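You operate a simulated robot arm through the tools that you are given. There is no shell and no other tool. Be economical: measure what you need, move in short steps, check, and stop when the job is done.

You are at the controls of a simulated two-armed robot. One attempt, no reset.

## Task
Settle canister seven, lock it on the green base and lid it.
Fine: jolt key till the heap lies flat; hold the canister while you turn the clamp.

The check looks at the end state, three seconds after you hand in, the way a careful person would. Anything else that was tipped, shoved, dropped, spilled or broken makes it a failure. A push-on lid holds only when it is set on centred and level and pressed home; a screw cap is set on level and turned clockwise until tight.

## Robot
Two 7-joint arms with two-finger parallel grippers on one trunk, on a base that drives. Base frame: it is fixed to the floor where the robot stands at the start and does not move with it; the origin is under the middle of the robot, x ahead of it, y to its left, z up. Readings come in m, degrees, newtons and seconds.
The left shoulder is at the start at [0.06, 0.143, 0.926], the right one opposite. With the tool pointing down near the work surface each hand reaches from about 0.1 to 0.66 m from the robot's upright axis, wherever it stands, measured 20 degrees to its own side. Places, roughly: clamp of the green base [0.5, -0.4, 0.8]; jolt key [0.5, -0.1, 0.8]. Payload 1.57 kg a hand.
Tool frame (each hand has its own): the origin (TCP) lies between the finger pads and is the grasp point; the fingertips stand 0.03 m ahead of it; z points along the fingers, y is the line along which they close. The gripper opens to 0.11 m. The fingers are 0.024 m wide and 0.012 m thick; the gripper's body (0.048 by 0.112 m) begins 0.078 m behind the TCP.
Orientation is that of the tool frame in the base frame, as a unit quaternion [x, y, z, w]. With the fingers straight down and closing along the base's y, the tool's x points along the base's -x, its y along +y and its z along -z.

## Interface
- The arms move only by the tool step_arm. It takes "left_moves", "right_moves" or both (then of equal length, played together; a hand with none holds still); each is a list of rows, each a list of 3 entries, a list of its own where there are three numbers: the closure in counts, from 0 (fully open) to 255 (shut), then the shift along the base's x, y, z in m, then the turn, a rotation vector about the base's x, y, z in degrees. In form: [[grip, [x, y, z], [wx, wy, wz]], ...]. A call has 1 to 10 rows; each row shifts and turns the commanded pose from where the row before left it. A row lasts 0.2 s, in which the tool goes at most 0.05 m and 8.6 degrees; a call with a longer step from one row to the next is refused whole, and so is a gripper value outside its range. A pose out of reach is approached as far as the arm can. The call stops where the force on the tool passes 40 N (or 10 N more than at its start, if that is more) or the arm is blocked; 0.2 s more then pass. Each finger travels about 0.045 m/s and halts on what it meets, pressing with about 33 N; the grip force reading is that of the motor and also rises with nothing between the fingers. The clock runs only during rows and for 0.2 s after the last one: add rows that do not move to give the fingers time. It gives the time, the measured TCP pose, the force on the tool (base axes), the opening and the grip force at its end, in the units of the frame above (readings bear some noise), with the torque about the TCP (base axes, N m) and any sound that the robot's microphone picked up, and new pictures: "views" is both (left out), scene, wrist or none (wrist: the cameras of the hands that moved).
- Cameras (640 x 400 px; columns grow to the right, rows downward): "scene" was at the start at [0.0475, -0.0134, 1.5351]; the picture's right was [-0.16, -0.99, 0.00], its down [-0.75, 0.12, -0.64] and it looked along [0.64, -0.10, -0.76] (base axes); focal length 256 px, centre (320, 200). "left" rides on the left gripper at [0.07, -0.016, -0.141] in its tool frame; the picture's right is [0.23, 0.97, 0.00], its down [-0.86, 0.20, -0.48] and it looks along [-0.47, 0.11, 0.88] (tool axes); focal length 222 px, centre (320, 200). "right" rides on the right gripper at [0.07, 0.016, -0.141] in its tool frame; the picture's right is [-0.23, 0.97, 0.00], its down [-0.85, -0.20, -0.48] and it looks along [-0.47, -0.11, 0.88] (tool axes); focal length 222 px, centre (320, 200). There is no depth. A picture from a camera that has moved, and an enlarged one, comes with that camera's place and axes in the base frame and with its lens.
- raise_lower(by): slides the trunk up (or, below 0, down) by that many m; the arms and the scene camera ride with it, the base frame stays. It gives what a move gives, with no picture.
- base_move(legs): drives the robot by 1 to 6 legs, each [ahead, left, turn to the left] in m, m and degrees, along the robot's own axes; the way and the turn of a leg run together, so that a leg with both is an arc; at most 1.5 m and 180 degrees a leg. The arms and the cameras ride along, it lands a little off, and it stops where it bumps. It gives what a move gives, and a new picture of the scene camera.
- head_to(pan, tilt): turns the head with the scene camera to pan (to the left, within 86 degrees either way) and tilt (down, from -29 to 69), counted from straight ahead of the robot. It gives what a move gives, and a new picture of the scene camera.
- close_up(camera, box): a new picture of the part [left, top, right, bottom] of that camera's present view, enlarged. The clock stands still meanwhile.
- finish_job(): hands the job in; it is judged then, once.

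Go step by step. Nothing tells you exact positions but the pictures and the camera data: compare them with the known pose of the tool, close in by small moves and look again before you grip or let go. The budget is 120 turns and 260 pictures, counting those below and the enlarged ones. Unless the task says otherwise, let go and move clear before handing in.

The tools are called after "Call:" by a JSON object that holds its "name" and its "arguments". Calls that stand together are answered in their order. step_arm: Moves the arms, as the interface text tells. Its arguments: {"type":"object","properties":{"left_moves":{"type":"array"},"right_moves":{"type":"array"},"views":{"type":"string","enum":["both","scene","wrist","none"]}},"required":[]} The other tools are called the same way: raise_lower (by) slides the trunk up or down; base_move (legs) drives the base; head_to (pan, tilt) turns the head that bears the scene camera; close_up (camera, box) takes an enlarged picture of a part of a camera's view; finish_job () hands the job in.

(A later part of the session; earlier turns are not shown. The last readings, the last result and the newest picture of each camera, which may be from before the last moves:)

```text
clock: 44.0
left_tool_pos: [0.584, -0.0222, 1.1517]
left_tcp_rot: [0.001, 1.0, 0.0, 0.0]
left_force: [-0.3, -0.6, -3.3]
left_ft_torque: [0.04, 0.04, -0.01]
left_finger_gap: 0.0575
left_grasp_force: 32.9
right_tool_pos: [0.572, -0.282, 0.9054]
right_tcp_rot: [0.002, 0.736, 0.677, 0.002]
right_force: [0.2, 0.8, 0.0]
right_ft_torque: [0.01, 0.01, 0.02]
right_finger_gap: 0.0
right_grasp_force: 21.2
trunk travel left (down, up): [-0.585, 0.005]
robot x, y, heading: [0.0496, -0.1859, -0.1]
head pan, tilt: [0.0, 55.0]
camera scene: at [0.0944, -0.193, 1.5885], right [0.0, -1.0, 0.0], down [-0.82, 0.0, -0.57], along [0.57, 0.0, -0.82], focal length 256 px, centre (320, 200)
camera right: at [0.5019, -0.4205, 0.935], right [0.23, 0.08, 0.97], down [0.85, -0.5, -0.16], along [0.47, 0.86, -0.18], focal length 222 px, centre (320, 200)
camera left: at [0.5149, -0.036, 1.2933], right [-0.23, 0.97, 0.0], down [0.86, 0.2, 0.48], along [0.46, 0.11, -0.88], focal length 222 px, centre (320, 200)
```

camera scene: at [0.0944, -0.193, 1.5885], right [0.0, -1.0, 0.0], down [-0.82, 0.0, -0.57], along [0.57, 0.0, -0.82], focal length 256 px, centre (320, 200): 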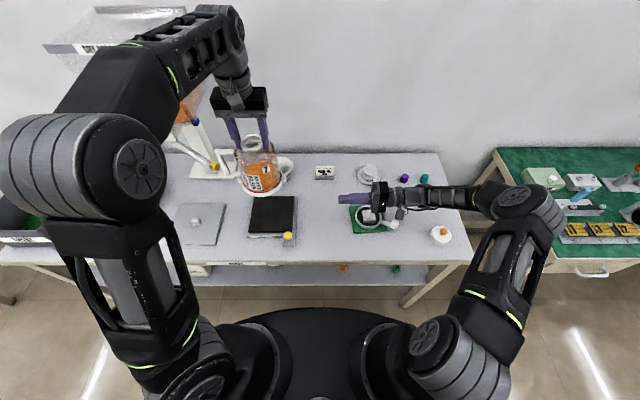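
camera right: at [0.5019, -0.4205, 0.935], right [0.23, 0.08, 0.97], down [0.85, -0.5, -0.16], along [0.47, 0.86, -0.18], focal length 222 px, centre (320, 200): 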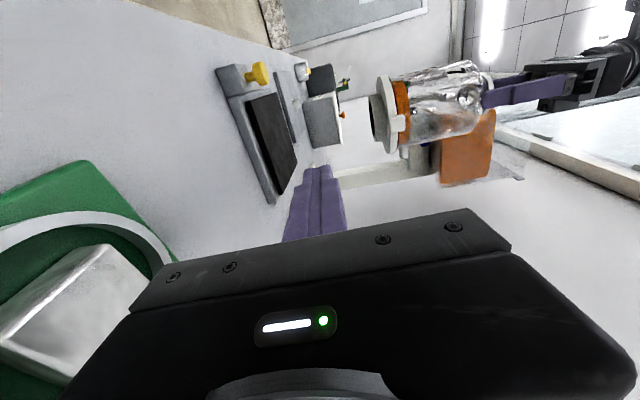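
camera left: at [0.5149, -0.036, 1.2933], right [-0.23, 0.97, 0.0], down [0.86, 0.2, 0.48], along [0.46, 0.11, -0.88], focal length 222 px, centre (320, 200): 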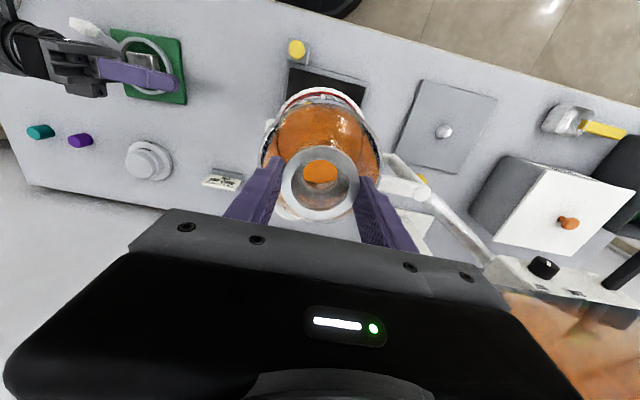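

Call:
{"name": "close_up", "arguments": {"camera": "right", "box": [350, 50, 510, 170]}}

Call:
{"name": "step_arm", "arguments": {"right_moves": [[255, [0, 0.03, -0.01], [5, 0, 0]], [255, [0, 0.04, -0.01], [0, 0, 0]], [255, [0, 0.04, -0.005], [0, 0, 0]], [255, [0, 0.04, 0], [0, 0, 0]], [255, [0, 0.0, 0], [0, 0, 0]]], "views": "none"}}

Call:
{"name": "close_up", "arguments": {"camera": "right", "box": [320, 40, 520, 200]}}

```text
3.33 times, centred on (430, 110) of right
camera zoom: at [0.5019, -0.4205, 0.935], right [0.23, 0.08, 0.97], down [0.85, -0.5, -0.16], along [0.47, 0.86, -0.18], focal length 740 px, centre (-47, 500)
```

zoom: 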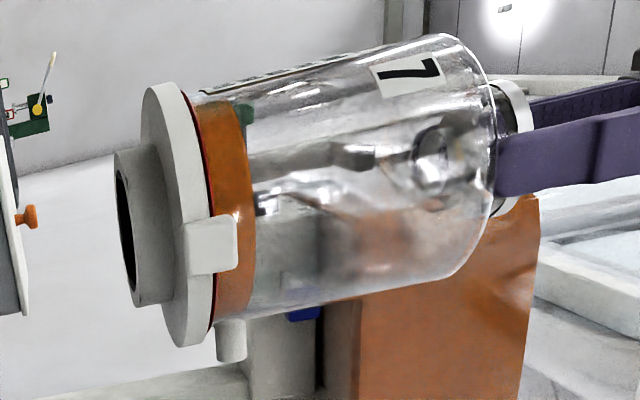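

```text
clock: 45.2
left_tool_pos: [0.5837, -0.0203, 1.1529]
left_tcp_rot: [0.0, 1.0, -0.001, -0.002]
left_force: [0.9, -0.2, -2.9]
left_ft_torque: [-0.01, 0.0, 0.03]
left_finger_gap: 0.0574
left_grasp_force: 32.7
right_tool_pos: [0.5777, -0.1286, 0.8874]
right_tcp_rot: [0.003, 0.707, 0.707, 0.002]
right_force: [-0.9, -0.1, 0.1]
right_ft_torque: [0.0, 0.0, 0.0]
right_finger_gap: 0.0
right_grasp_force: 20.9
trunk travel left (down, up): [-0.585, 0.005]
robot x, y, heading: [0.0511, -0.1894, 0.2]
head pan, tilt: [0.0, 55.0]
```

```text
2.50 times, centred on (420, 120) of right
camera zoom: at [0.5073, -0.2698, 0.9033], right [0.23, 0.0, 0.97], down [0.85, -0.48, -0.2], along [0.47, 0.88, -0.11], focal length 555 px, centre (70, 400)
```

zoom: 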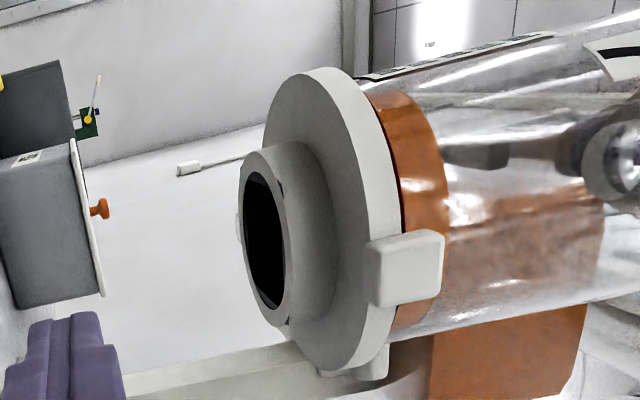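

The underside has a round hollow spigot (fits inside the clamp ring, over the boss). I zoom in for bayonet pins or notches.

Call:
{"name": "close_up", "arguments": {"camera": "right", "box": [380, 80, 460, 180]}}

Call:
{"name": "close_up", "arguments": {"camera": "left", "box": [60, 0, 200, 110]}}

Call:
{"name": "close_up", "arguments": {"camera": "scene", "box": [330, 170, 420, 250]}}

```text
4.00 times, centred on (420, 130) of right
camera zoom: at [0.5073, -0.2698, 0.9033], right [0.23, 0.0, 0.97], down [0.85, -0.48, -0.2], along [0.47, 0.88, -0.11], focal length 888 px, centre (-80, 480)
```

zoom: 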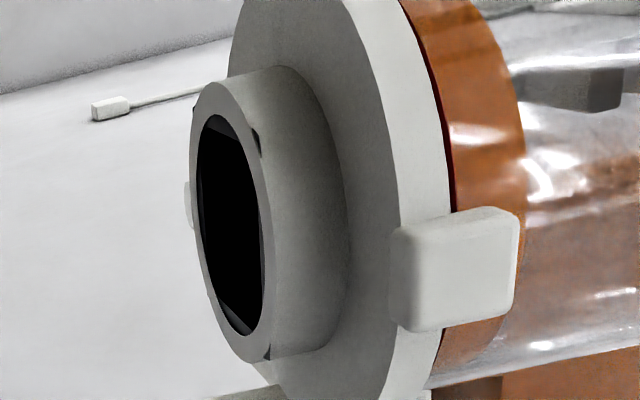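

```text
3.64 times, centred on (130, 55) of left
camera zoom: at [0.5144, -0.0361, 1.2935], right [-0.23, 0.97, 0.0], down [0.86, 0.2, 0.48], along [0.46, 0.11, -0.88], focal length 808 px, centre (1011, 727)
```

zoom: 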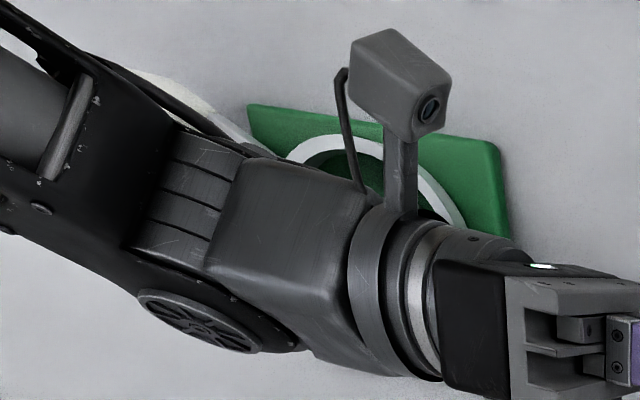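

```text
5.00 times, centred on (375, 210) of scene
camera zoom: at [0.0938, -0.1931, 1.5884], right [0.0, -1.0, 0.0], down [-0.82, 0.0, -0.57], along [0.57, 0.0, -0.82], focal length 1283 px, centre (45, 150)
```

zoom: 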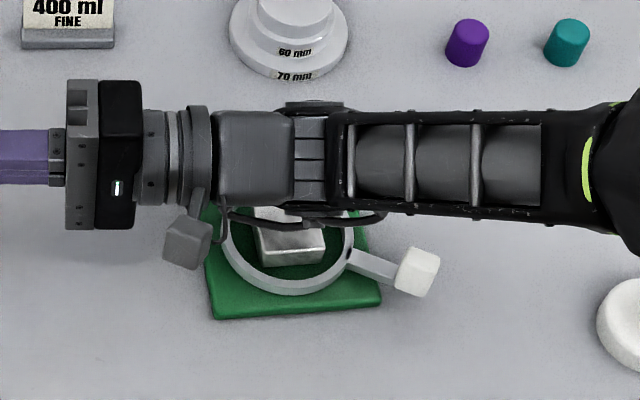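

The spigot has a square socket (about 50 mm) aligned with the base axes, so it fits over the 45 mm boss, which sits at (0.569,-0.366) with about +6° yaw. I withdraw the right hand and turn it upright again.

Call:
{"name": "step_arm", "arguments": {"right_moves": [[255, [0, -0.04, 0], [0, 0, 0]], [255, [0, -0.04, 0.01], [0, 0, 0]], [200, [0, -0.03, 0.02], [-8.5, 0, 0]], [100, [0, -0.03, 0.02], [-8.5, 0, 0]], [81, [0, -0.03, 0.02], [-8.5, 0, 0]], [81, [0, -0.03, 0.02], [-8.5, 0, 0]], [81, [0, -0.03, 0.02], [-8.5, 0, 0]], [81, [0, -0.03, 0.01], [-8.5, 0, 0]], [81, [0, -0.03, 0.01], [-8.5, 0, 0]], [81, [0, -0.03, 0], [-8.5, 0, 0]]], "views": "none"}}

Call:
{"name": "step_arm", "arguments": {"right_moves": [[81, [0, -0.03, 0], [-8.5, 0, 0]], [81, [-0.02, -0.03, 0], [-8.5, 0, 0]], [81, [-0.02, -0.03, 0], [-5, 0, 0]]], "views": "none"}}

Call:
{"name": "base_move", "arguments": {"legs": [[0, -0.14, 0]]}}

```text
clock: 47.4
left_tool_pos: [0.5845, -0.0204, 1.1528]
left_tcp_rot: [0.001, 1.0, -0.001, -0.001]
left_force: [0.8, 0.7, -3.7]
left_ft_torque: [-0.02, 0.0, 0.0]
left_finger_gap: 0.0573
left_grasp_force: 33.2
right_tool_pos: [0.5758, -0.4506, 1.0165]
right_tcp_rot: [0.001, 0.982, 0.19, 0.003]
right_force: [-0.3, 0.2, -0.5]
right_ft_torque: [-0.03, 0.05, 0.02]
right_finger_gap: 0.075
right_grasp_force: 0.1
trunk travel left (down, up): [-0.585, 0.005]
robot x, y, heading: [0.0496, -0.19, -0.2]
head pan, tilt: [0.0, 55.0]
```

```text
clock: 48.2
left_tool_pos: [0.5844, -0.0211, 1.1535]
left_tcp_rot: [0.0, 1.0, -0.001, -0.001]
left_force: [0.1, -0.1, -4.2]
left_ft_torque: [0.04, -0.03, 0.02]
left_finger_gap: 0.0576
left_grasp_force: 32.9
right_tool_pos: [0.5338, -0.5408, 1.0132]
right_tcp_rot: [0.001, 1.0, -0.001, 0.002]
right_force: [-0.3, 0.1, -0.9]
right_ft_torque: [0.0, -0.02, 0.02]
right_finger_gap: 0.075
right_grasp_force: 0.0
trunk travel left (down, up): [-0.585, 0.005]
robot x, y, heading: [0.0485, -0.1919, -0.2]
head pan, tilt: [0.0, 55.0]
```

```text
clock: 49.5
left_tool_pos: [0.583, -0.1613, 1.1529]
left_tcp_rot: [0.001, 1.0, 0.0, -0.002]
left_force: [0.0, -0.4, -3.9]
left_ft_torque: [0.03, -0.02, -0.03]
left_finger_gap: 0.0571
left_grasp_force: 32.6
right_tool_pos: [0.5342, -0.6821, 1.0138]
right_tcp_rot: [0.001, 1.0, 0.001, 0.003]
right_force: [-0.5, 0.0, 0.5]
right_ft_torque: [0.06, -0.01, 0.04]
right_finger_gap: 0.0751
right_grasp_force: 0.1
trunk travel left (down, up): [-0.585, 0.005]
robot x, y, heading: [0.0512, -0.3311, -0.1]
head pan, tilt: [0.0, 55.0]
camera scene: at [0.0935, -0.3349, 1.5884], right [0.0, -1.0, 0.0], down [-0.82, 0.0, -0.57], along [0.57, 0.0, -0.82], focal length 256 px, centre (320, 200)
```

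scene: 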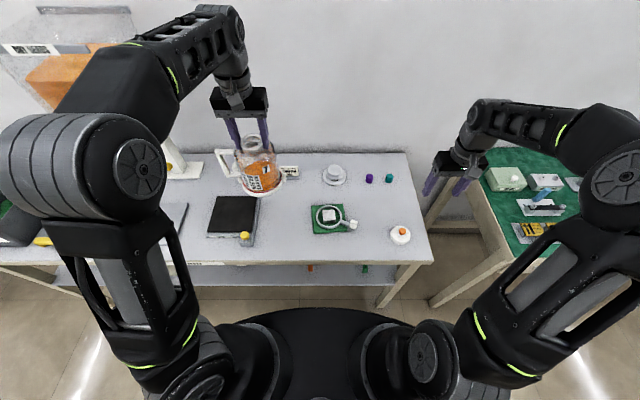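

Call:
{"name": "step_arm", "arguments": {"left_moves": [[255, [0, -0.012, -0.005], [0, 0, 0.5]], [255, [-0.001, -0.022, -0.01], [0, 0, 0.5]], [255, [-0.002, -0.028, -0.01], [0, 0, 1]], [255, [-0.002, -0.028, -0.01], [0, 0, 1]], [255, [-0.002, -0.028, -0.01], [0, 0, 1]], [255, [-0.002, -0.028, -0.01], [0, 0, 1]], [255, [-0.002, -0.025, -0.01], [0, 0, 1]], [255, [-0.002, -0.018, -0.01], [0, 0, 0]], [255, [-0.001, -0.01, -0.005], [0, 0, 0]], [255, [0, -0.006, 0], [0, 0, 0]]], "views": "both"}}

Call:
{"name": "close_up", "arguments": {"camera": "scene", "box": [280, 150, 380, 250]}}

Call:
{"name": "close_up", "arguments": {"camera": "left", "box": [200, 60, 440, 240]}}

```text
clock: 51.7
left_tool_pos: [0.5696, -0.3657, 1.0736]
left_tcp_rot: [-0.051, 0.999, -0.001, -0.001]
left_force: [-0.1, 0.3, -3.3]
left_ft_torque: [-0.01, 0.0, 0.03]
left_finger_gap: 0.0574
left_grasp_force: 33.2
right_tool_pos: [0.5333, -0.6811, 1.0129]
right_tcp_rot: [0.001, 1.0, 0.0, 0.003]
right_force: [-1.1, -0.3, 1.0]
right_ft_torque: [0.0, 0.02, 0.0]
right_finger_gap: 0.0753
right_grasp_force: 0.0
trunk travel left (down, up): [-0.585, 0.005]
robot x, y, heading: [0.0535, -0.333, -0.1]
head pan, tilt: [0.0, 55.0]
camera scene: at [0.0935, -0.3334, 1.5884], right [0.0, -1.0, 0.0], down [-0.82, 0.0, -0.57], along [0.57, 0.0, -0.82], focal length 256 px, centre (320, 200)
camera left: at [0.5018, -0.3882, 1.2156], right [-0.33, 0.95, 0.0], down [0.83, 0.29, 0.48], along [0.45, 0.15, -0.88], focal length 222 px, centre (320, 200)
```

scene: 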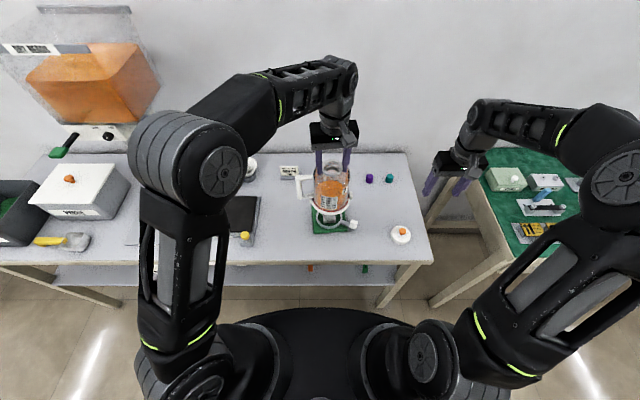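
left: 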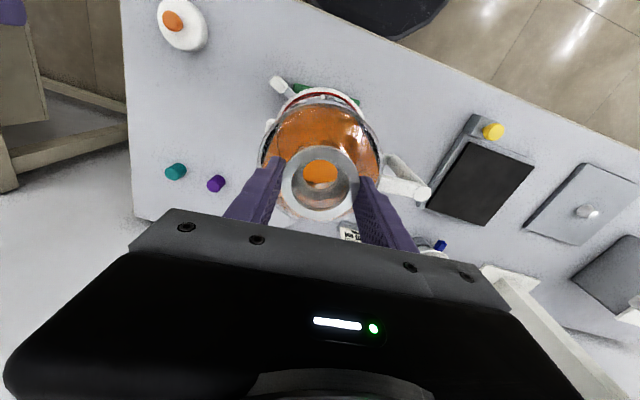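

```text
4.00 times, centred on (330, 200) of scene
camera zoom: at [0.0935, -0.3334, 1.5884], right [0.0, -1.0, 0.0], down [-0.82, 0.0, -0.57], along [0.57, 0.0, -0.82], focal length 1026 px, centre (280, 200)
```

zoom: 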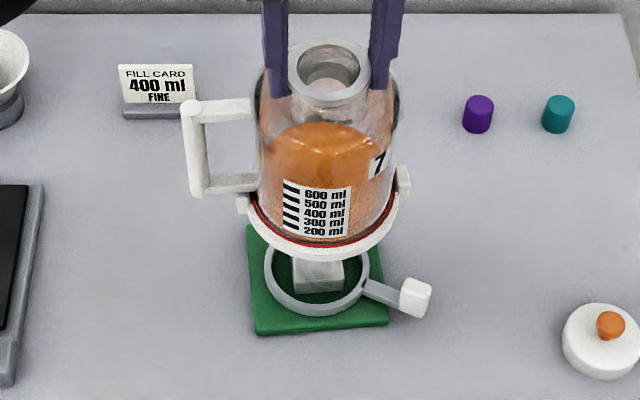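

```text
2.22 times, centred on (320, 150) of left
camera zoom: at [0.5018, -0.3882, 1.2156], right [-0.33, 0.95, 0.0], down [0.83, 0.29, 0.48], along [0.45, 0.15, -0.88], focal length 494 px, centre (320, 311)
```

zoom: 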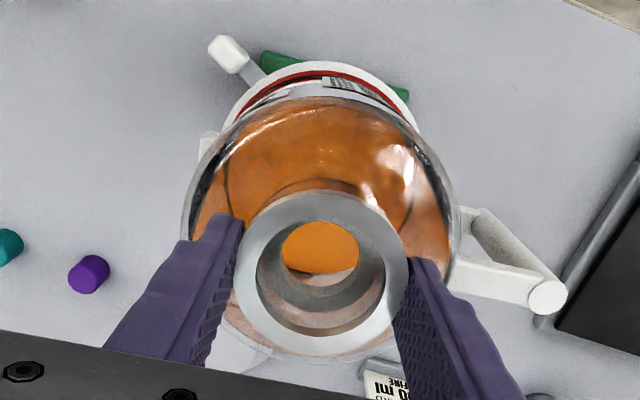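

Alignment in y looks right. I lower to just above the boss while tilting the right wrist camera for a side view.

Call:
{"name": "step_arm", "arguments": {"left_moves": [[255, [0, 0, -0.012], [0, 0, 0]], [255, [0, 0, -0.012], [0, 0, 0]], [255, [0, 0, -0.012], [0, 0, 0]], [255, [0, 0, -0.012], [0, 0, 0]], [255, [0, 0, -0.008], [0, 0, 0]], [255, [0, 0, 0], [0, 0, 0]]], "right_moves": [[81, [0, 0, -0.01], [8.5, 0, 0]], [81, [0, 0, -0.015], [8.5, 0, 0]], [81, [0, 0, -0.02], [8.5, 0, 0]], [81, [0, 0, -0.02], [8.5, 0, 0]], [81, [0, 0, -0.02], [8.5, 0, 0]], [81, [0, 0, -0.01], [8.5, 0, 0]]], "views": "wrist"}}

Call:
{"name": "close_up", "arguments": {"camera": "right", "box": [280, 30, 480, 200]}}

Call:
{"name": "close_up", "arguments": {"camera": "scene", "box": [290, 180, 370, 240]}}

```text
clock: 53.1
left_tool_pos: [0.5706, -0.3669, 1.0156]
left_tcp_rot: [-0.051, 0.999, -0.001, -0.001]
left_force: [0.6, 0.3, -3.9]
left_ft_torque: [-0.04, 0.02, -0.01]
left_finger_gap: 0.0572
left_grasp_force: 32.7
right_tool_pos: [0.5344, -0.6808, 0.9207]
right_tcp_rot: [0.001, 0.902, 0.432, 0.003]
right_force: [-0.8, -1.3, 0.5]
right_ft_torque: [-0.01, -0.02, 0.01]
right_finger_gap: 0.0751
right_grasp_force: 0.0
trunk travel left (down, up): [-0.585, 0.005]
robot x, y, heading: [0.0527, -0.332, -0.2]
head pan, tilt: [0.0, 55.0]
camera right: at [0.4635, -0.7803, 1.0213], right [0.23, 0.61, 0.76], down [0.85, -0.5, 0.15], along [0.47, 0.61, -0.63], focal length 222 px, centre (320, 200)
camera left: at [0.5032, -0.3889, 1.1557], right [-0.33, 0.95, 0.0], down [0.83, 0.29, 0.48], along [0.45, 0.15, -0.88], focal length 222 px, centre (320, 200)
```

right: 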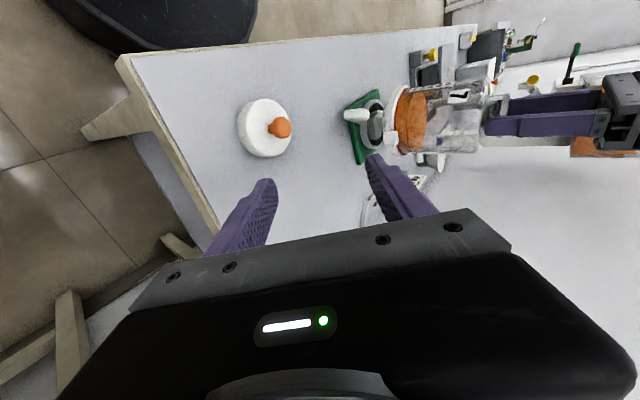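
left: 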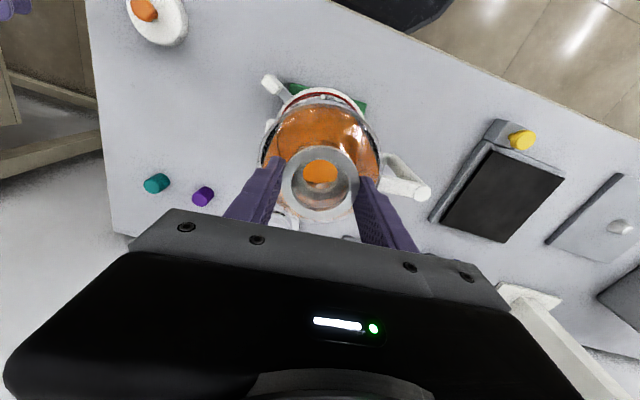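

```text
2.35 times, centred on (380, 115) of right
camera zoom: at [0.4635, -0.7803, 1.0213], right [0.23, 0.61, 0.76], down [0.85, -0.5, 0.15], along [0.47, 0.61, -0.63], focal length 523 px, centre (179, 400)
```

zoom: 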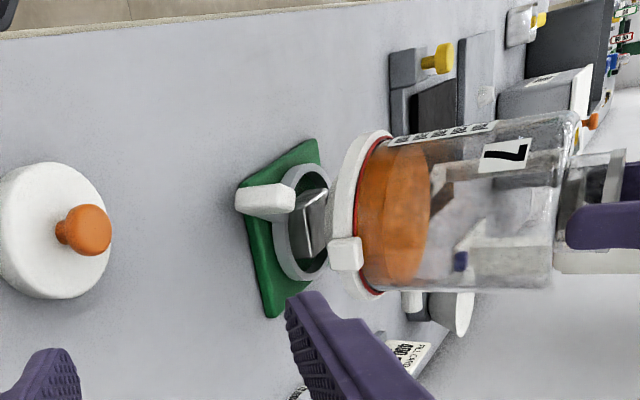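

```text
6.67 times, centred on (330, 210) of scene
camera zoom: at [0.0938, -0.3339, 1.5884], right [0.0, -1.0, 0.0], down [-0.82, 0.0, -0.57], along [0.57, 0.0, -0.82], focal length 1710 px, centre (253, 133)
```

zoom: 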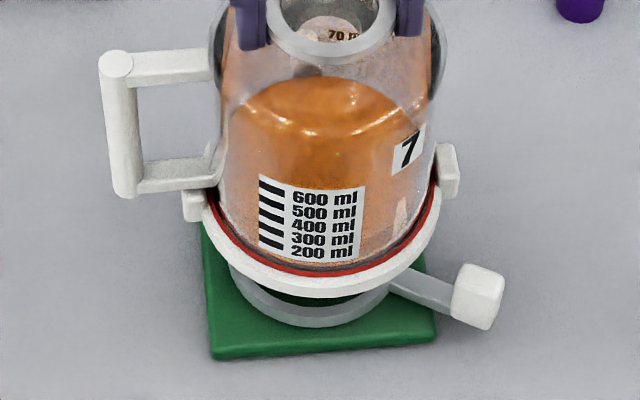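

Call:
{"name": "step_arm", "arguments": {"left_moves": [[255, [0, 0, -0.005], [0, 0, 0]], [255, [0, 0, -0.005], [0, 0, 0]], [255, [0, 0, -0.005], [0, 0, 0]], [255, [0, 0, -0.005], [0, 0, 0]], [255, [0, 0, -0.005], [0, 0, 0]], [255, [0, 0, 0], [0, 0, 0]]], "views": "none"}}

Call:
{"name": "close_up", "arguments": {"camera": "right", "box": [320, 60, 460, 180]}}

```text
clock: 54.5
left_tool_pos: [0.5697, -0.3664, 0.9903]
left_tcp_rot: [-0.051, 0.999, 0.0, -0.001]
left_force: [0.0, 0.2, -4.2]
left_ft_torque: [0.01, 0.0, 0.0]
left_finger_gap: 0.057
left_grasp_force: 33.3
right_tool_pos: [0.5334, -0.6794, 0.9196]
right_tcp_rot: [0.002, 0.902, 0.431, 0.002]
right_force: [-0.4, 0.5, 0.5]
right_ft_torque: [-0.04, 0.01, 0.0]
right_finger_gap: 0.0749
right_grasp_force: 0.0
trunk travel left (down, up): [-0.585, 0.005]
robot x, y, heading: [0.0477, -0.3344, 0.1]
head pan, tilt: [0.0, 55.0]
```

```text
3.33 times, centred on (390, 120) of right
camera zoom: at [0.4632, -0.7798, 1.0217], right [0.23, 0.61, 0.76], down [0.85, -0.5, 0.15], along [0.47, 0.61, -0.64], focal length 740 px, centre (87, 467)
```

zoom: 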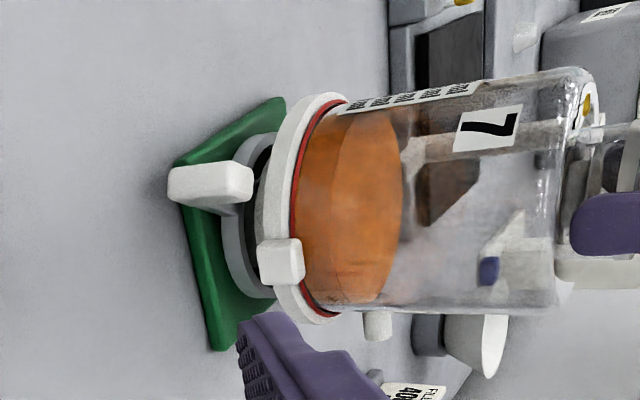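

Call:
{"name": "step_arm", "arguments": {"left_moves": [[255, [0, 0, -0.004], [0, 0, 0]], [255, [0, 0, -0.004], [0, 0, 0]], [255, [0, 0, -0.004], [0, 0, 0]], [255, [0, 0, 0], [0, 0, 0]]], "views": "none"}}

Call:
{"name": "close_up", "arguments": {"camera": "right", "box": [320, 60, 460, 180]}}

```text
clock: 55.5
left_tool_pos: [0.5711, -0.3671, 0.9785]
left_tcp_rot: [-0.051, 0.999, -0.001, -0.002]
left_force: [-0.3, -0.2, -3.9]
left_ft_torque: [-0.02, 0.0, 0.02]
left_finger_gap: 0.057
left_grasp_force: 33.2
right_tool_pos: [0.5329, -0.681, 0.9204]
right_tcp_rot: [0.002, 0.902, 0.431, 0.002]
right_force: [0.8, -0.2, -0.3]
right_ft_torque: [0.03, -0.01, -0.04]
right_finger_gap: 0.075
right_grasp_force: 0.0
trunk travel left (down, up): [-0.585, 0.005]
robot x, y, heading: [0.0514, -0.3366, 0.1]
head pan, tilt: [0.0, 55.0]
```

```text
3.33 times, centred on (390, 120) of right
camera zoom: at [0.4632, -0.7798, 1.0217], right [0.23, 0.61, 0.76], down [0.85, -0.5, 0.15], along [0.47, 0.61, -0.64], focal length 740 px, centre (87, 467)
```

zoom: 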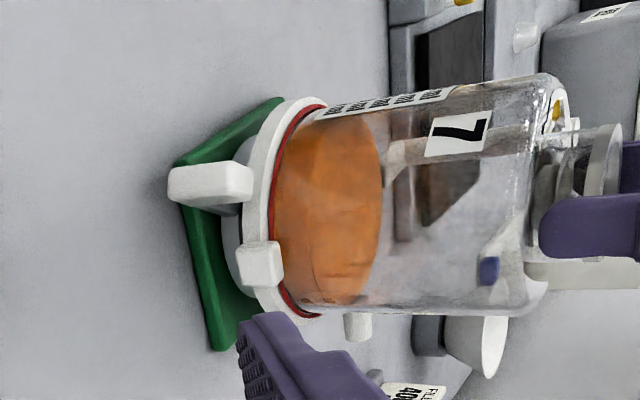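

Call:
{"name": "step_arm", "arguments": {"left_moves": [[255, [0, 0, -0.003], [0, 0, 0]], [255, [0, 0, -0.003], [0, 0, 0]], [255, [0, 0, -0.002], [0, 0, 0]], [255, [0, 0, 0], [0, 0, 0]]], "views": "none"}}

```text
clock: 56.5
left_tool_pos: [0.5694, -0.3666, 0.9711]
left_tcp_rot: [-0.051, 0.999, -0.002, 0.0]
left_force: [-0.8, 2.1, 4.2]
left_ft_torque: [0.56, 0.16, -0.02]
left_finger_gap: 0.0574
left_grasp_force: 33.1
right_tool_pos: [0.5341, -0.6803, 0.9206]
right_tcp_rot: [0.002, 0.902, 0.431, 0.003]
right_force: [-0.2, -0.3, -0.7]
right_ft_torque: [-0.03, 0.04, 0.0]
right_finger_gap: 0.0747
right_grasp_force: 0.0
trunk travel left (down, up): [-0.585, 0.005]
robot x, y, heading: [0.0512, -0.3316, 0.1]
head pan, tilt: [0.0, 55.0]
```

Call:
{"name": "close_up", "arguments": {"camera": "right", "box": [340, 80, 420, 160]}}

Call:
{"name": "close_up", "arguments": {"camera": "scene", "box": [290, 180, 370, 240]}}

```text
5.00 times, centred on (380, 120) of right
camera zoom: at [0.4628, -0.7796, 1.0221], right [0.23, 0.61, 0.76], down [0.85, -0.5, 0.15], along [0.47, 0.61, -0.64], focal length 1111 px, centre (20, 600)
```

zoom: 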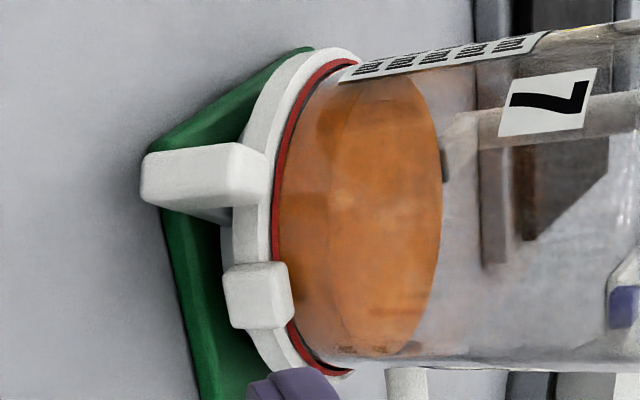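

```text
6.67 times, centred on (330, 210) of scene
camera zoom: at [0.0927, -0.333, 1.5886], right [0.0, -1.0, 0.0], down [-0.82, 0.0, -0.57], along [0.57, 0.0, -0.82], focal length 1710 px, centre (253, 133)
```

zoom: 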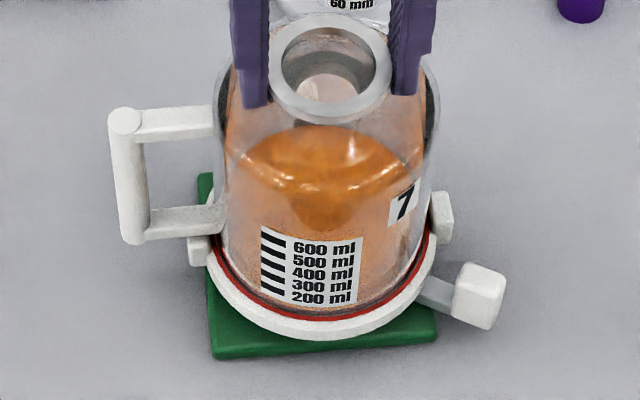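

Light contact with a sideways push toward +y. I ease the canister 2 mm that way and continue down.

Call:
{"name": "step_arm", "arguments": {"left_moves": [[255, [0, 0, 0.002], [0, 0, 0]], [255, [0, 0.0025, 0], [0, 0, 0]], [255, [0, 0, -0.002], [0, 0, 0]], [255, [0, 0, -0.002], [0, 0, 0]], [255, [0, 0, 0], [0, 0, 0]]], "views": "none"}}

```text
clock: 57.7
left_tool_pos: [0.5697, -0.3624, 0.971]
left_tcp_rot: [-0.051, 0.999, -0.002, 0.0]
left_force: [0.9, 2.4, 13.8]
left_ft_torque: [0.83, 0.26, -0.06]
left_finger_gap: 0.0573
left_grasp_force: 32.7
right_tool_pos: [0.533, -0.6799, 0.9206]
right_tcp_rot: [0.002, 0.903, 0.43, 0.002]
right_force: [-0.1, 0.5, -0.3]
right_ft_torque: [-0.02, 0.0, 0.0]
right_finger_gap: 0.0751
right_grasp_force: 0.0
trunk travel left (down, up): [-0.585, 0.005]
robot x, y, heading: [0.0463, -0.3354, -0.3]
head pan, tilt: [0.0, 55.0]
```

Call:
{"name": "step_arm", "arguments": {"right_moves": [[81, [0.02, 0.01, 0], [8.5, 0, 0]], [81, [0.02, 0.01, 0], [8.5, 0, 0]], [81, [0.02, 0.01, -0.01], [8.5, 0, 0]], [81, [0, 0.02, -0.01], [8, 0, 0]], [81, [0, 0.02, -0.01], [0, 0, 0]]], "views": "wrist"}}

Call:
{"name": "close_up", "arguments": {"camera": "right", "box": [260, 20, 460, 180]}}

```text
clock: 58.9
left_tool_pos: [0.5695, -0.3642, 0.9715]
left_tcp_rot: [-0.051, 0.999, -0.001, 0.001]
left_force: [5.1, 1.1, 23.0]
left_ft_torque: [0.38, -0.23, 0.0]
left_finger_gap: 0.0576
left_grasp_force: 32.9
right_tool_pos: [0.5423, -0.6502, 0.9057]
right_tcp_rot: [0.0, 0.884, 0.468, -0.005]
right_force: [0.3, 0.0, -0.2]
right_ft_torque: [0.0, -0.03, 0.01]
right_finger_gap: 0.075
right_grasp_force: 0.0
right hand out of reach, approached as far as the arm can: row 1, 2, 3, 4
trunk travel left (down, up): [-0.585, 0.005]
robot x, y, heading: [0.0483, -0.3324, -0.0]
head pan, tilt: [0.0, 55.0]
camera right: at [0.4744, -0.7584, 0.9992], right [0.23, 0.55, 0.8], down [0.86, -0.5, 0.1], along [0.46, 0.67, -0.59], focal length 222 px, centre (320, 200)
```

right: 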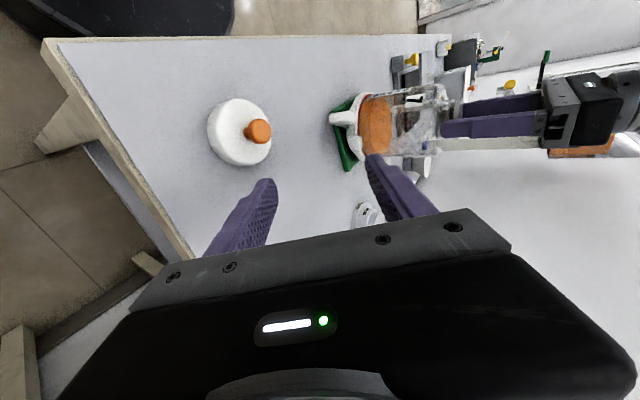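

```text
2.50 times, centred on (360, 100) of right
camera zoom: at [0.4744, -0.7584, 0.9992], right [0.23, 0.55, 0.8], down [0.86, -0.5, 0.1], along [0.46, 0.67, -0.59], focal length 555 px, centre (220, 450)
```

zoom: 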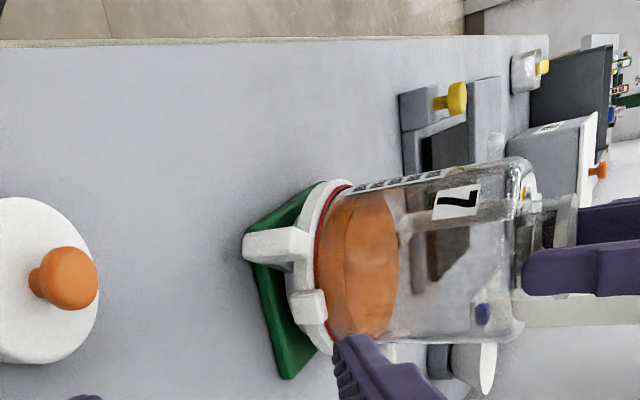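

Hard to tell from here whether the canister is seated. I bring the right hand to the front for a near-horizontal view.

Call:
{"name": "step_arm", "arguments": {"right_moves": [[81, [-0.02, 0, 0.02], [-8.5, 0, 0]], [81, [-0.02, 0, 0.02], [-8.5, 0, 0]], [81, [-0.02, 0, 0.02], [-8.5, 0, 0]], [81, [-0.02, 0, 0], [-8.5, 0, 0]], [81, [-0.02, 0, 0], [-8.5, 0, 0]], [81, [-0.02, 0.01, 0], [-8.5, 0, 0]], [81, [-0.02, 0.02, 0], [-4.8, 0, 0]], [81, [0, 0.02, 0], [0, -8, 0]], [81, [0, 0.02, 0], [0, -8, 0]], [81, [0, 0.02, 0], [0, -8, 0]]], "views": "none"}}

Call:
{"name": "step_arm", "arguments": {"right_moves": [[81, [0, 0.02, -0.02], [0, -8, 0]], [81, [0, 0.02, -0.02], [0, -8, 0]], [81, [0, 0.02, -0.02], [0, -8, 0]], [81, [0, 0.02, -0.02], [0, -8, 0]]], "views": "wrist"}}

```text
clock: 61.1
left_tool_pos: [0.5698, -0.3648, 0.9714]
left_tcp_rot: [-0.052, 0.999, -0.002, 0.0]
left_force: [5.8, -1.0, 24.8]
left_ft_torque: [0.31, -0.26, -0.05]
left_finger_gap: 0.0572
left_grasp_force: 33.1
right_tool_pos: [0.4479, -0.5668, 0.9787]
right_tcp_rot: [0.001, 0.979, 0.001, 0.202]
right_force: [-0.8, 0.0, 0.3]
right_ft_torque: [-0.02, 0.03, -0.02]
right_finger_gap: 0.0749
right_grasp_force: 0.0
right hand out of reach, approached as far as the arm can: row 9, 10
trunk travel left (down, up): [-0.585, 0.005]
robot x, y, heading: [0.0529, -0.3318, -0.1]
head pan, tilt: [0.0, 55.0]
```

```text
clock: 62.1
left_tool_pos: [0.5689, -0.3644, 0.9702]
left_tcp_rot: [-0.051, 0.999, 0.001, 0.0]
left_force: [4.5, 3.0, 21.4]
left_ft_torque: [0.0, -0.25, -0.03]
left_finger_gap: 0.0577
left_grasp_force: 33.1
right_tool_pos: [0.5394, -0.4957, 0.8989]
right_tcp_rot: [-0.008, 0.892, 0.004, 0.452]
right_force: [-0.2, -0.6, 0.2]
right_ft_torque: [0.03, 0.02, 0.02]
right_finger_gap: 0.0749
right_grasp_force: 0.0
right hand out of reach, approached as far as the arm can: row 1, 2, 3, 4
trunk travel left (down, up): [-0.585, 0.005]
robot x, y, heading: [0.0509, -0.3308, -0.1]
head pan, tilt: [0.0, 55.0]
camera right: at [0.3837, -0.4825, 0.9257], right [0.12, 0.98, 0.18], down [0.12, -0.2, 0.97], along [0.99, -0.09, -0.14], focal length 222 px, centre (320, 200)
```

right: 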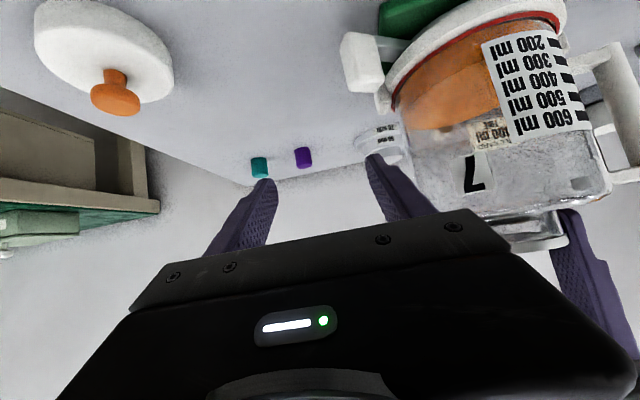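

Call:
{"name": "close_up", "arguments": {"camera": "right", "box": [330, 0, 570, 140]}}

```text
2.67 times, centred on (450, 70) of right
camera zoom: at [0.3837, -0.4825, 0.9257], right [0.12, 0.98, 0.18], down [0.12, -0.2, 0.97], along [0.99, -0.09, -0.14], focal length 592 px, centre (-27, 547)
```

zoom: 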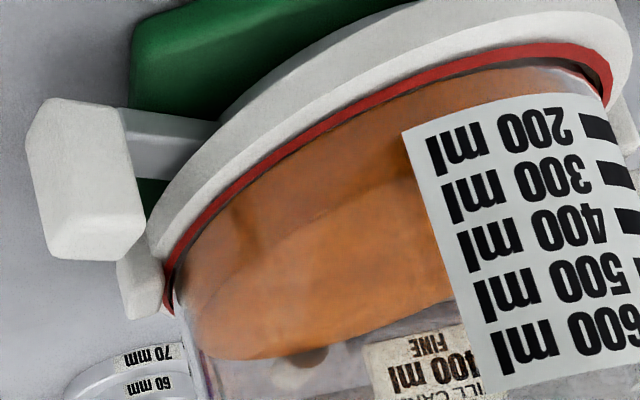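

The flange sits low over the clamp ring, so I take it as seated; the left hand keeps holding and pressing. I now retract the right hand and prepare it (closed fingers, tilted outward) to push the clamp lever knob.

Call:
{"name": "step_arm", "arguments": {"right_moves": [[81, [-0.02, -0.03, 0.02], [0, 0, 0]], [81, [-0.02, -0.03, 0.02], [0, 8, 0]], [120, [0, -0.03, 0.02], [0, 8, 0]], [200, [0, -0.02, 0], [0, 8, 0]], [255, [0, 0, 0], [0, 8, 0]], [255, [0, 0, 0], [0, 8, 0]], [255, [0, 0, 0], [0, 8, 0]], [255, [0, 0, 0], [0, 6, 0]]], "views": "none"}}

Call:
{"name": "step_arm", "arguments": {"right_moves": [[255, [0.01, 0, 0], [8, 0, 0]], [255, [0.01, 0, 0], [8, 0, 0]], [255, [0.01, 0, 0], [8, 0, 0]], [255, [0.01, 0, 0], [8, 0, 0]], [255, [0, 0, 0], [8, 0, 0]]], "views": "both"}}

```text
clock: 63.9
left_tool_pos: [0.5682, -0.3647, 0.9702]
left_tcp_rot: [-0.051, 0.999, 0.0, -0.001]
left_force: [-0.5, -1.1, 10.5]
left_ft_torque: [0.15, 0.23, 0.0]
left_finger_gap: 0.0576
left_grasp_force: 33.3
right_tool_pos: [0.5366, -0.6093, 0.9543]
right_tcp_rot: [0.001, 1.0, 0.001, 0.011]
right_force: [-0.6, 0.2, 0.7]
right_ft_torque: [0.02, 0.05, -0.01]
right_finger_gap: 0.0
right_grasp_force: 21.4
right hand out of reach, approached as far as the arm can: row 1, 2
trunk travel left (down, up): [-0.585, 0.005]
robot x, y, heading: [0.0504, -0.3332, -0.0]
head pan, tilt: [0.0, 55.0]
```

```text
clock: 65.1
left_tool_pos: [0.5692, -0.3643, 0.9693]
left_tcp_rot: [-0.051, 0.999, 0.001, -0.001]
left_force: [-3.0, -0.5, 6.9]
left_ft_torque: [0.09, 0.42, 0.05]
left_finger_gap: 0.0572
left_grasp_force: 33.7
right_tool_pos: [0.5762, -0.6115, 0.9556]
right_tcp_rot: [0.004, 0.939, 0.344, 0.011]
right_force: [-1.0, -0.3, 0.0]
right_ft_torque: [0.02, 0.0, -0.01]
right_finger_gap: 0.0
right_grasp_force: 21.4
trunk travel left (down, up): [-0.585, 0.005]
robot x, y, heading: [0.0501, -0.3318, -0.4]
head pan, tilt: [0.0, 55.0]
camera scene: at [0.0923, -0.3337, 1.5885], right [0.0, -1.0, 0.0], down [-0.82, 0.0, -0.57], along [0.57, 0.0, -0.82], focal length 256 px, centre (320, 200)
camera right: at [0.5045, -0.6896, 1.0726], right [0.23, 0.74, 0.63], down [0.84, -0.48, 0.25], along [0.49, 0.48, -0.73], focal length 222 px, centre (320, 200)
```

scene: 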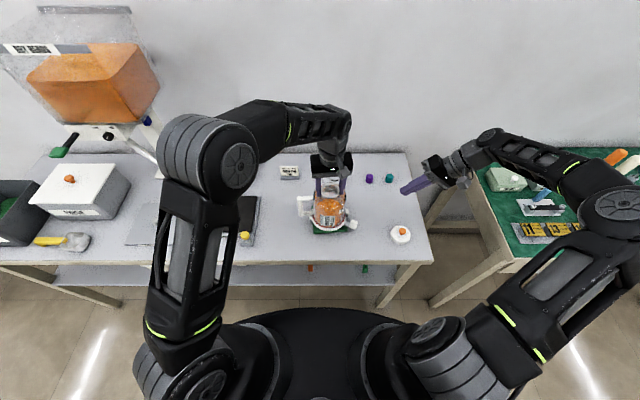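
right: 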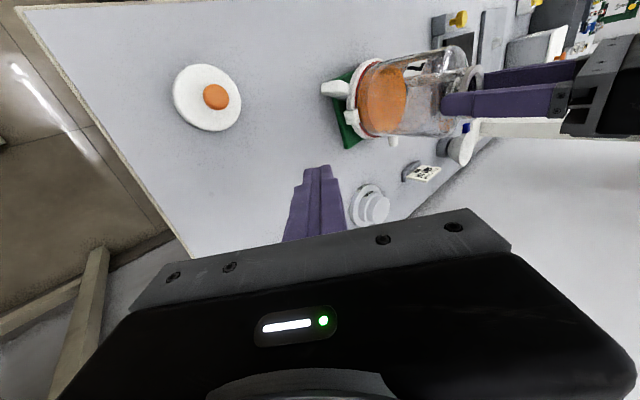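

Call:
{"name": "step_arm", "arguments": {"left_moves": [[255, [0, 0, -0.002], [0, 0, 0]], [255, [0, 0, 0], [0, 0, 0]]], "views": "none"}}

Call:
{"name": "close_up", "arguments": {"camera": "right", "box": [290, 50, 430, 160]}}

Call:
{"name": "close_up", "arguments": {"camera": "scene", "box": [290, 180, 370, 240]}}

```text
clock: 65.7
left_tool_pos: [0.568, -0.3642, 0.9704]
left_tcp_rot: [-0.052, 0.999, -0.001, 0.001]
left_force: [-2.9, 1.8, 23.5]
left_ft_torque: [0.48, 0.72, 0.03]
left_finger_gap: 0.0575
left_grasp_force: 33.3
right_tool_pos: [0.5754, -0.6118, 0.9561]
right_tcp_rot: [0.005, 0.939, 0.343, 0.01]
right_force: [0.3, 0.7, -0.5]
right_ft_torque: [-0.04, -0.01, 0.03]
right_finger_gap: 0.0
right_grasp_force: 21.6
trunk travel left (down, up): [-0.585, 0.005]
robot x, y, heading: [0.0502, -0.3314, -0.3]
head pan, tilt: [0.0, 55.0]
```

```text
3.64 times, centred on (360, 105) of right
camera zoom: at [0.5035, -0.6889, 1.0735], right [0.23, 0.74, 0.63], down [0.84, -0.48, 0.25], along [0.49, 0.47, -0.73], focal length 808 px, centre (174, 546)
```

zoom: 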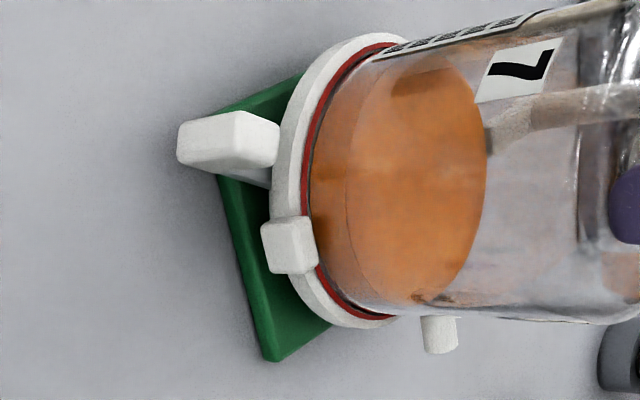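

```text
6.67 times, centred on (330, 210) of scene
camera zoom: at [0.0908, -0.333, 1.5887], right [0.0, -1.0, 0.0], down [-0.82, 0.0, -0.57], along [0.57, 0.0, -0.82], focal length 1710 px, centre (253, 133)
```

zoom: 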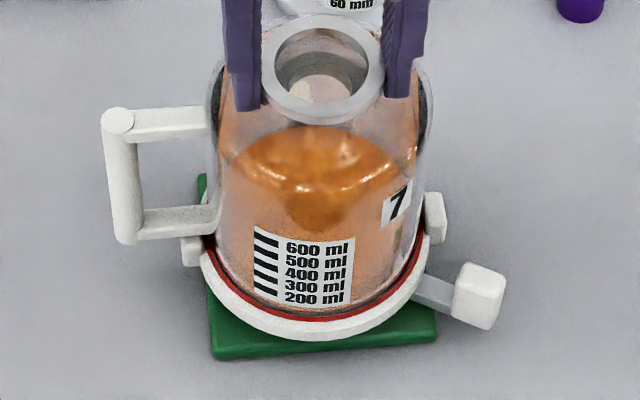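

The flange is low on the ring and firmly seated. The knob top is at about (0.528,-0.449,0.81); I bring the closed right fingers down on its far (+x) side.

Call:
{"name": "step_arm", "arguments": {"right_moves": [[255, [0, 0.03, -0.03], [0, 0, 0]], [255, [0, 0.03, -0.035], [0, 0, 0]], [255, [-0.003, 0.025, -0.025], [0, 0, 0]], [255, [-0.003, 0.02, -0.02], [0, 0, 0]], [255, [0, 0.01, -0.01], [0, 0, 0]], [255, [0, 0, 0], [0, 0, 0]]], "views": "wrist"}}

Call:
{"name": "close_up", "arguments": {"camera": "right", "box": [260, 60, 420, 200]}}

Call:
{"name": "close_up", "arguments": {"camera": "scene", "box": [310, 180, 390, 240]}}

```text
clock: 67.1
left_tool_pos: [0.5688, -0.364, 0.9686]
left_tcp_rot: [-0.051, 0.999, -0.001, 0.001]
left_force: [2.0, 0.2, 28.8]
left_ft_torque: [0.44, -0.11, -0.05]
left_finger_gap: 0.0574
left_grasp_force: 32.6
right_tool_pos: [0.5695, -0.4966, 0.8367]
right_tcp_rot: [0.006, 0.939, 0.343, 0.011]
right_force: [0.1, 0.0, 0.5]
right_ft_torque: [0.0, 0.05, 0.03]
right_finger_gap: 0.0
right_grasp_force: 21.5
trunk travel left (down, up): [-0.585, 0.005]
robot x, y, heading: [0.0485, -0.3319, -0.1]
head pan, tilt: [0.0, 55.0]
camera right: at [0.4978, -0.5743, 0.9535], right [0.23, 0.74, 0.63], down [0.84, -0.48, 0.25], along [0.49, 0.47, -0.73], focal length 222 px, centre (320, 200)
```

right: 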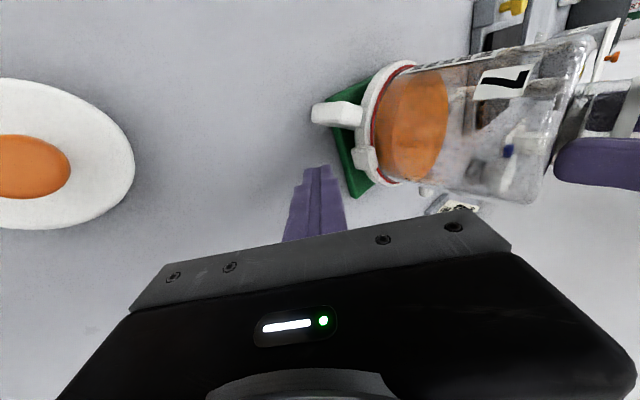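

```text
2.86 times, centred on (340, 130) of right
camera zoom: at [0.4978, -0.5743, 0.9535], right [0.23, 0.74, 0.63], down [0.84, -0.48, 0.25], along [0.49, 0.47, -0.73], focal length 635 px, centre (263, 400)
```

zoom: 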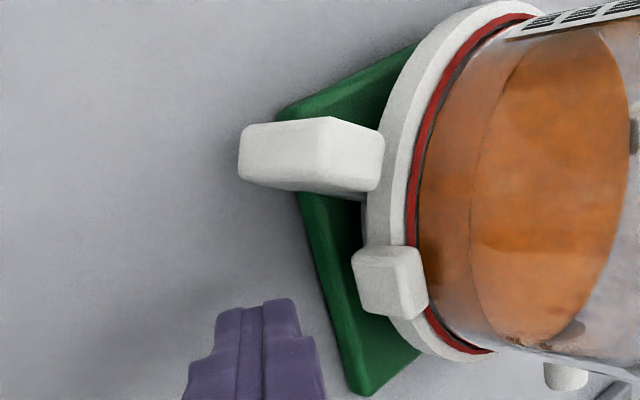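

```text
6.67 times, centred on (350, 210) of scene
camera zoom: at [0.091, -0.3331, 1.5885], right [0.0, -1.0, 0.0], down [-0.82, 0.0, -0.57], along [0.57, 0.0, -0.82], focal length 1710 px, centre (120, 133)
```

zoom: 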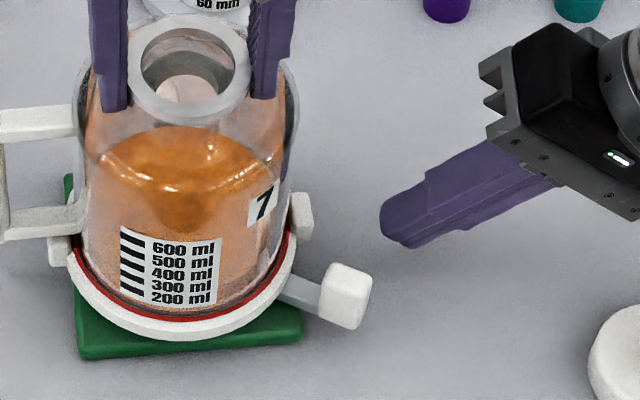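

Call:
{"name": "step_arm", "arguments": {"left_moves": [[255, [0, 0, 0.0015], [0, 0, 0]], [255, [0, 0, 0], [0, 0, 0]], [255, [0, 0, 0], [0, 0, 0]], [255, [0, 0, 0], [0, 0, 0]]], "right_moves": [[255, [0, 0, -0.012], [0, 0, 0]], [255, [0, 0.008, -0.008], [0, 0, 0]], [255, [-0.006, 0, 0], [0, 0, 0]], [255, [0, 0, 0], [0, 0, 0]]], "views": "none"}}

Call:
{"name": "close_up", "arguments": {"camera": "right", "box": [260, 60, 420, 200]}}

Call:
{"name": "close_up", "arguments": {"camera": "scene", "box": [310, 180, 390, 240]}}

```text
clock: 68.1
left_tool_pos: [0.5691, -0.3636, 0.9684]
left_tcp_rot: [-0.051, 0.999, 0.0, -0.001]
left_force: [3.8, -1.4, 8.8]
left_ft_torque: [0.14, -0.62, -0.08]
left_finger_gap: 0.0576
left_grasp_force: 32.7
right_tool_pos: [0.5641, -0.4881, 0.814]
right_tcp_rot: [0.006, 0.939, 0.343, 0.01]
right_force: [0.3, 0.5, 0.1]
right_ft_torque: [0.01, 0.03, -0.03]
right_finger_gap: 0.0001
right_grasp_force: 20.9
trunk travel left (down, up): [-0.585, 0.005]
robot x, y, heading: [0.051, -0.3305, 0.0]
head pan, tilt: [0.0, 55.0]
```

```text
2.86 times, centred on (340, 130) of right
camera zoom: at [0.4929, -0.5659, 0.932], right [0.23, 0.74, 0.63], down [0.84, -0.48, 0.25], along [0.49, 0.47, -0.73], focal length 635 px, centre (263, 400)
```

zoom: 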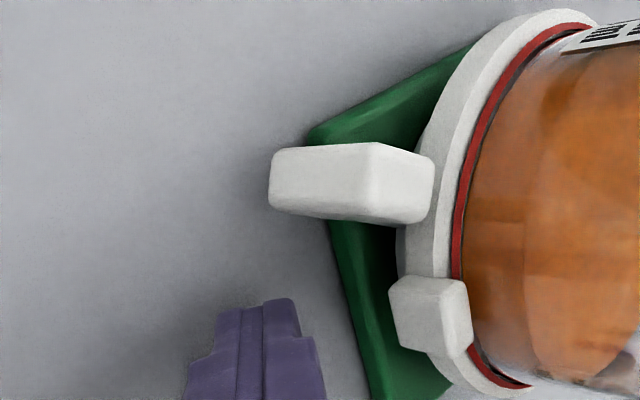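

```text
6.67 times, centred on (350, 210) of scene
camera zoom: at [0.0928, -0.3334, 1.5883], right [0.0, -1.0, 0.0], down [-0.82, 0.0, -0.57], along [0.57, 0.0, -0.82], focal length 1710 px, centre (120, 133)
```

zoom: 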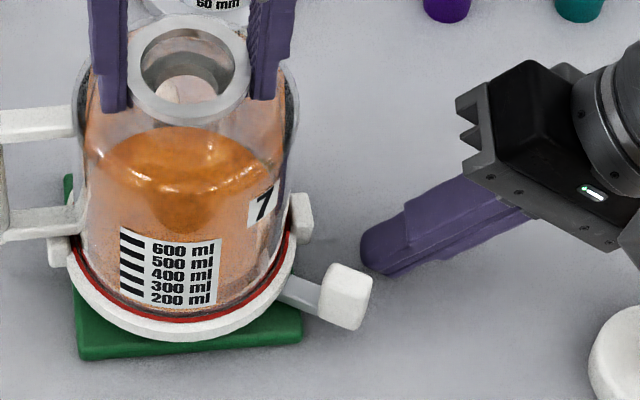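

Call:
{"name": "step_arm", "arguments": {"right_moves": [[255, [-0.006, 0.006, 0], [0, 0, 0]], [255, [-0.004, 0.006, 0], [0, 0, 0]], [255, [-0.006, 0, 0], [0, 0, 0]], [255, [-0.004, 0, 0], [0, 0, 0]]], "views": "none"}}

Call:
{"name": "close_up", "arguments": {"camera": "right", "box": [260, 60, 420, 200]}}

Call:
{"name": "close_up", "arguments": {"camera": "scene", "box": [310, 180, 390, 240]}}

```text
clock: 69.1
left_tool_pos: [0.5691, -0.3634, 0.9693]
left_tcp_rot: [-0.051, 0.999, 0.0, -0.002]
left_force: [0.3, -1.1, 1.7]
left_ft_torque: [0.02, -0.01, 0.0]
left_finger_gap: 0.0571
left_grasp_force: 33.3
right_tool_pos: [0.5453, -0.4755, 0.8142]
right_tcp_rot: [0.005, 0.939, 0.342, 0.011]
right_force: [0.9, 0.9, -0.5]
right_ft_torque: [0.03, -0.04, -0.04]
right_finger_gap: 0.0
right_grasp_force: 21.5
trunk travel left (down, up): [-0.585, 0.005]
robot x, y, heading: [0.054, -0.3309, -0.1]
head pan, tilt: [0.0, 55.0]
```

```text
2.86 times, centred on (340, 130) of right
camera zoom: at [0.4729, -0.5528, 0.9311], right [0.23, 0.74, 0.63], down [0.84, -0.48, 0.25], along [0.49, 0.47, -0.73], focal length 635 px, centre (263, 400)
```

zoom: 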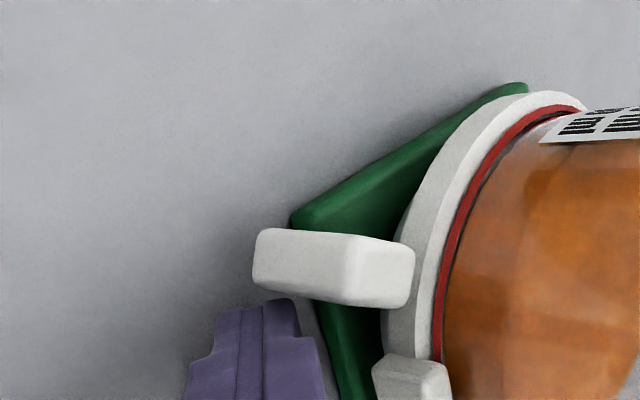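

```text
6.67 times, centred on (350, 210) of scene
camera zoom: at [0.093, -0.3332, 1.5884], right [0.0, -1.0, 0.0], down [-0.82, 0.0, -0.57], along [0.57, 0.0, -0.82], focal length 1710 px, centre (120, 133)
```

zoom: 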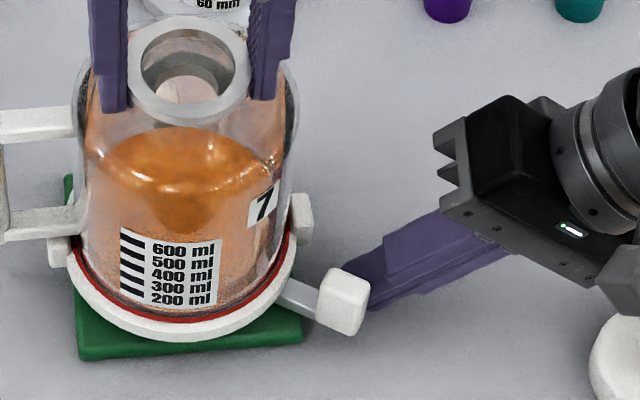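

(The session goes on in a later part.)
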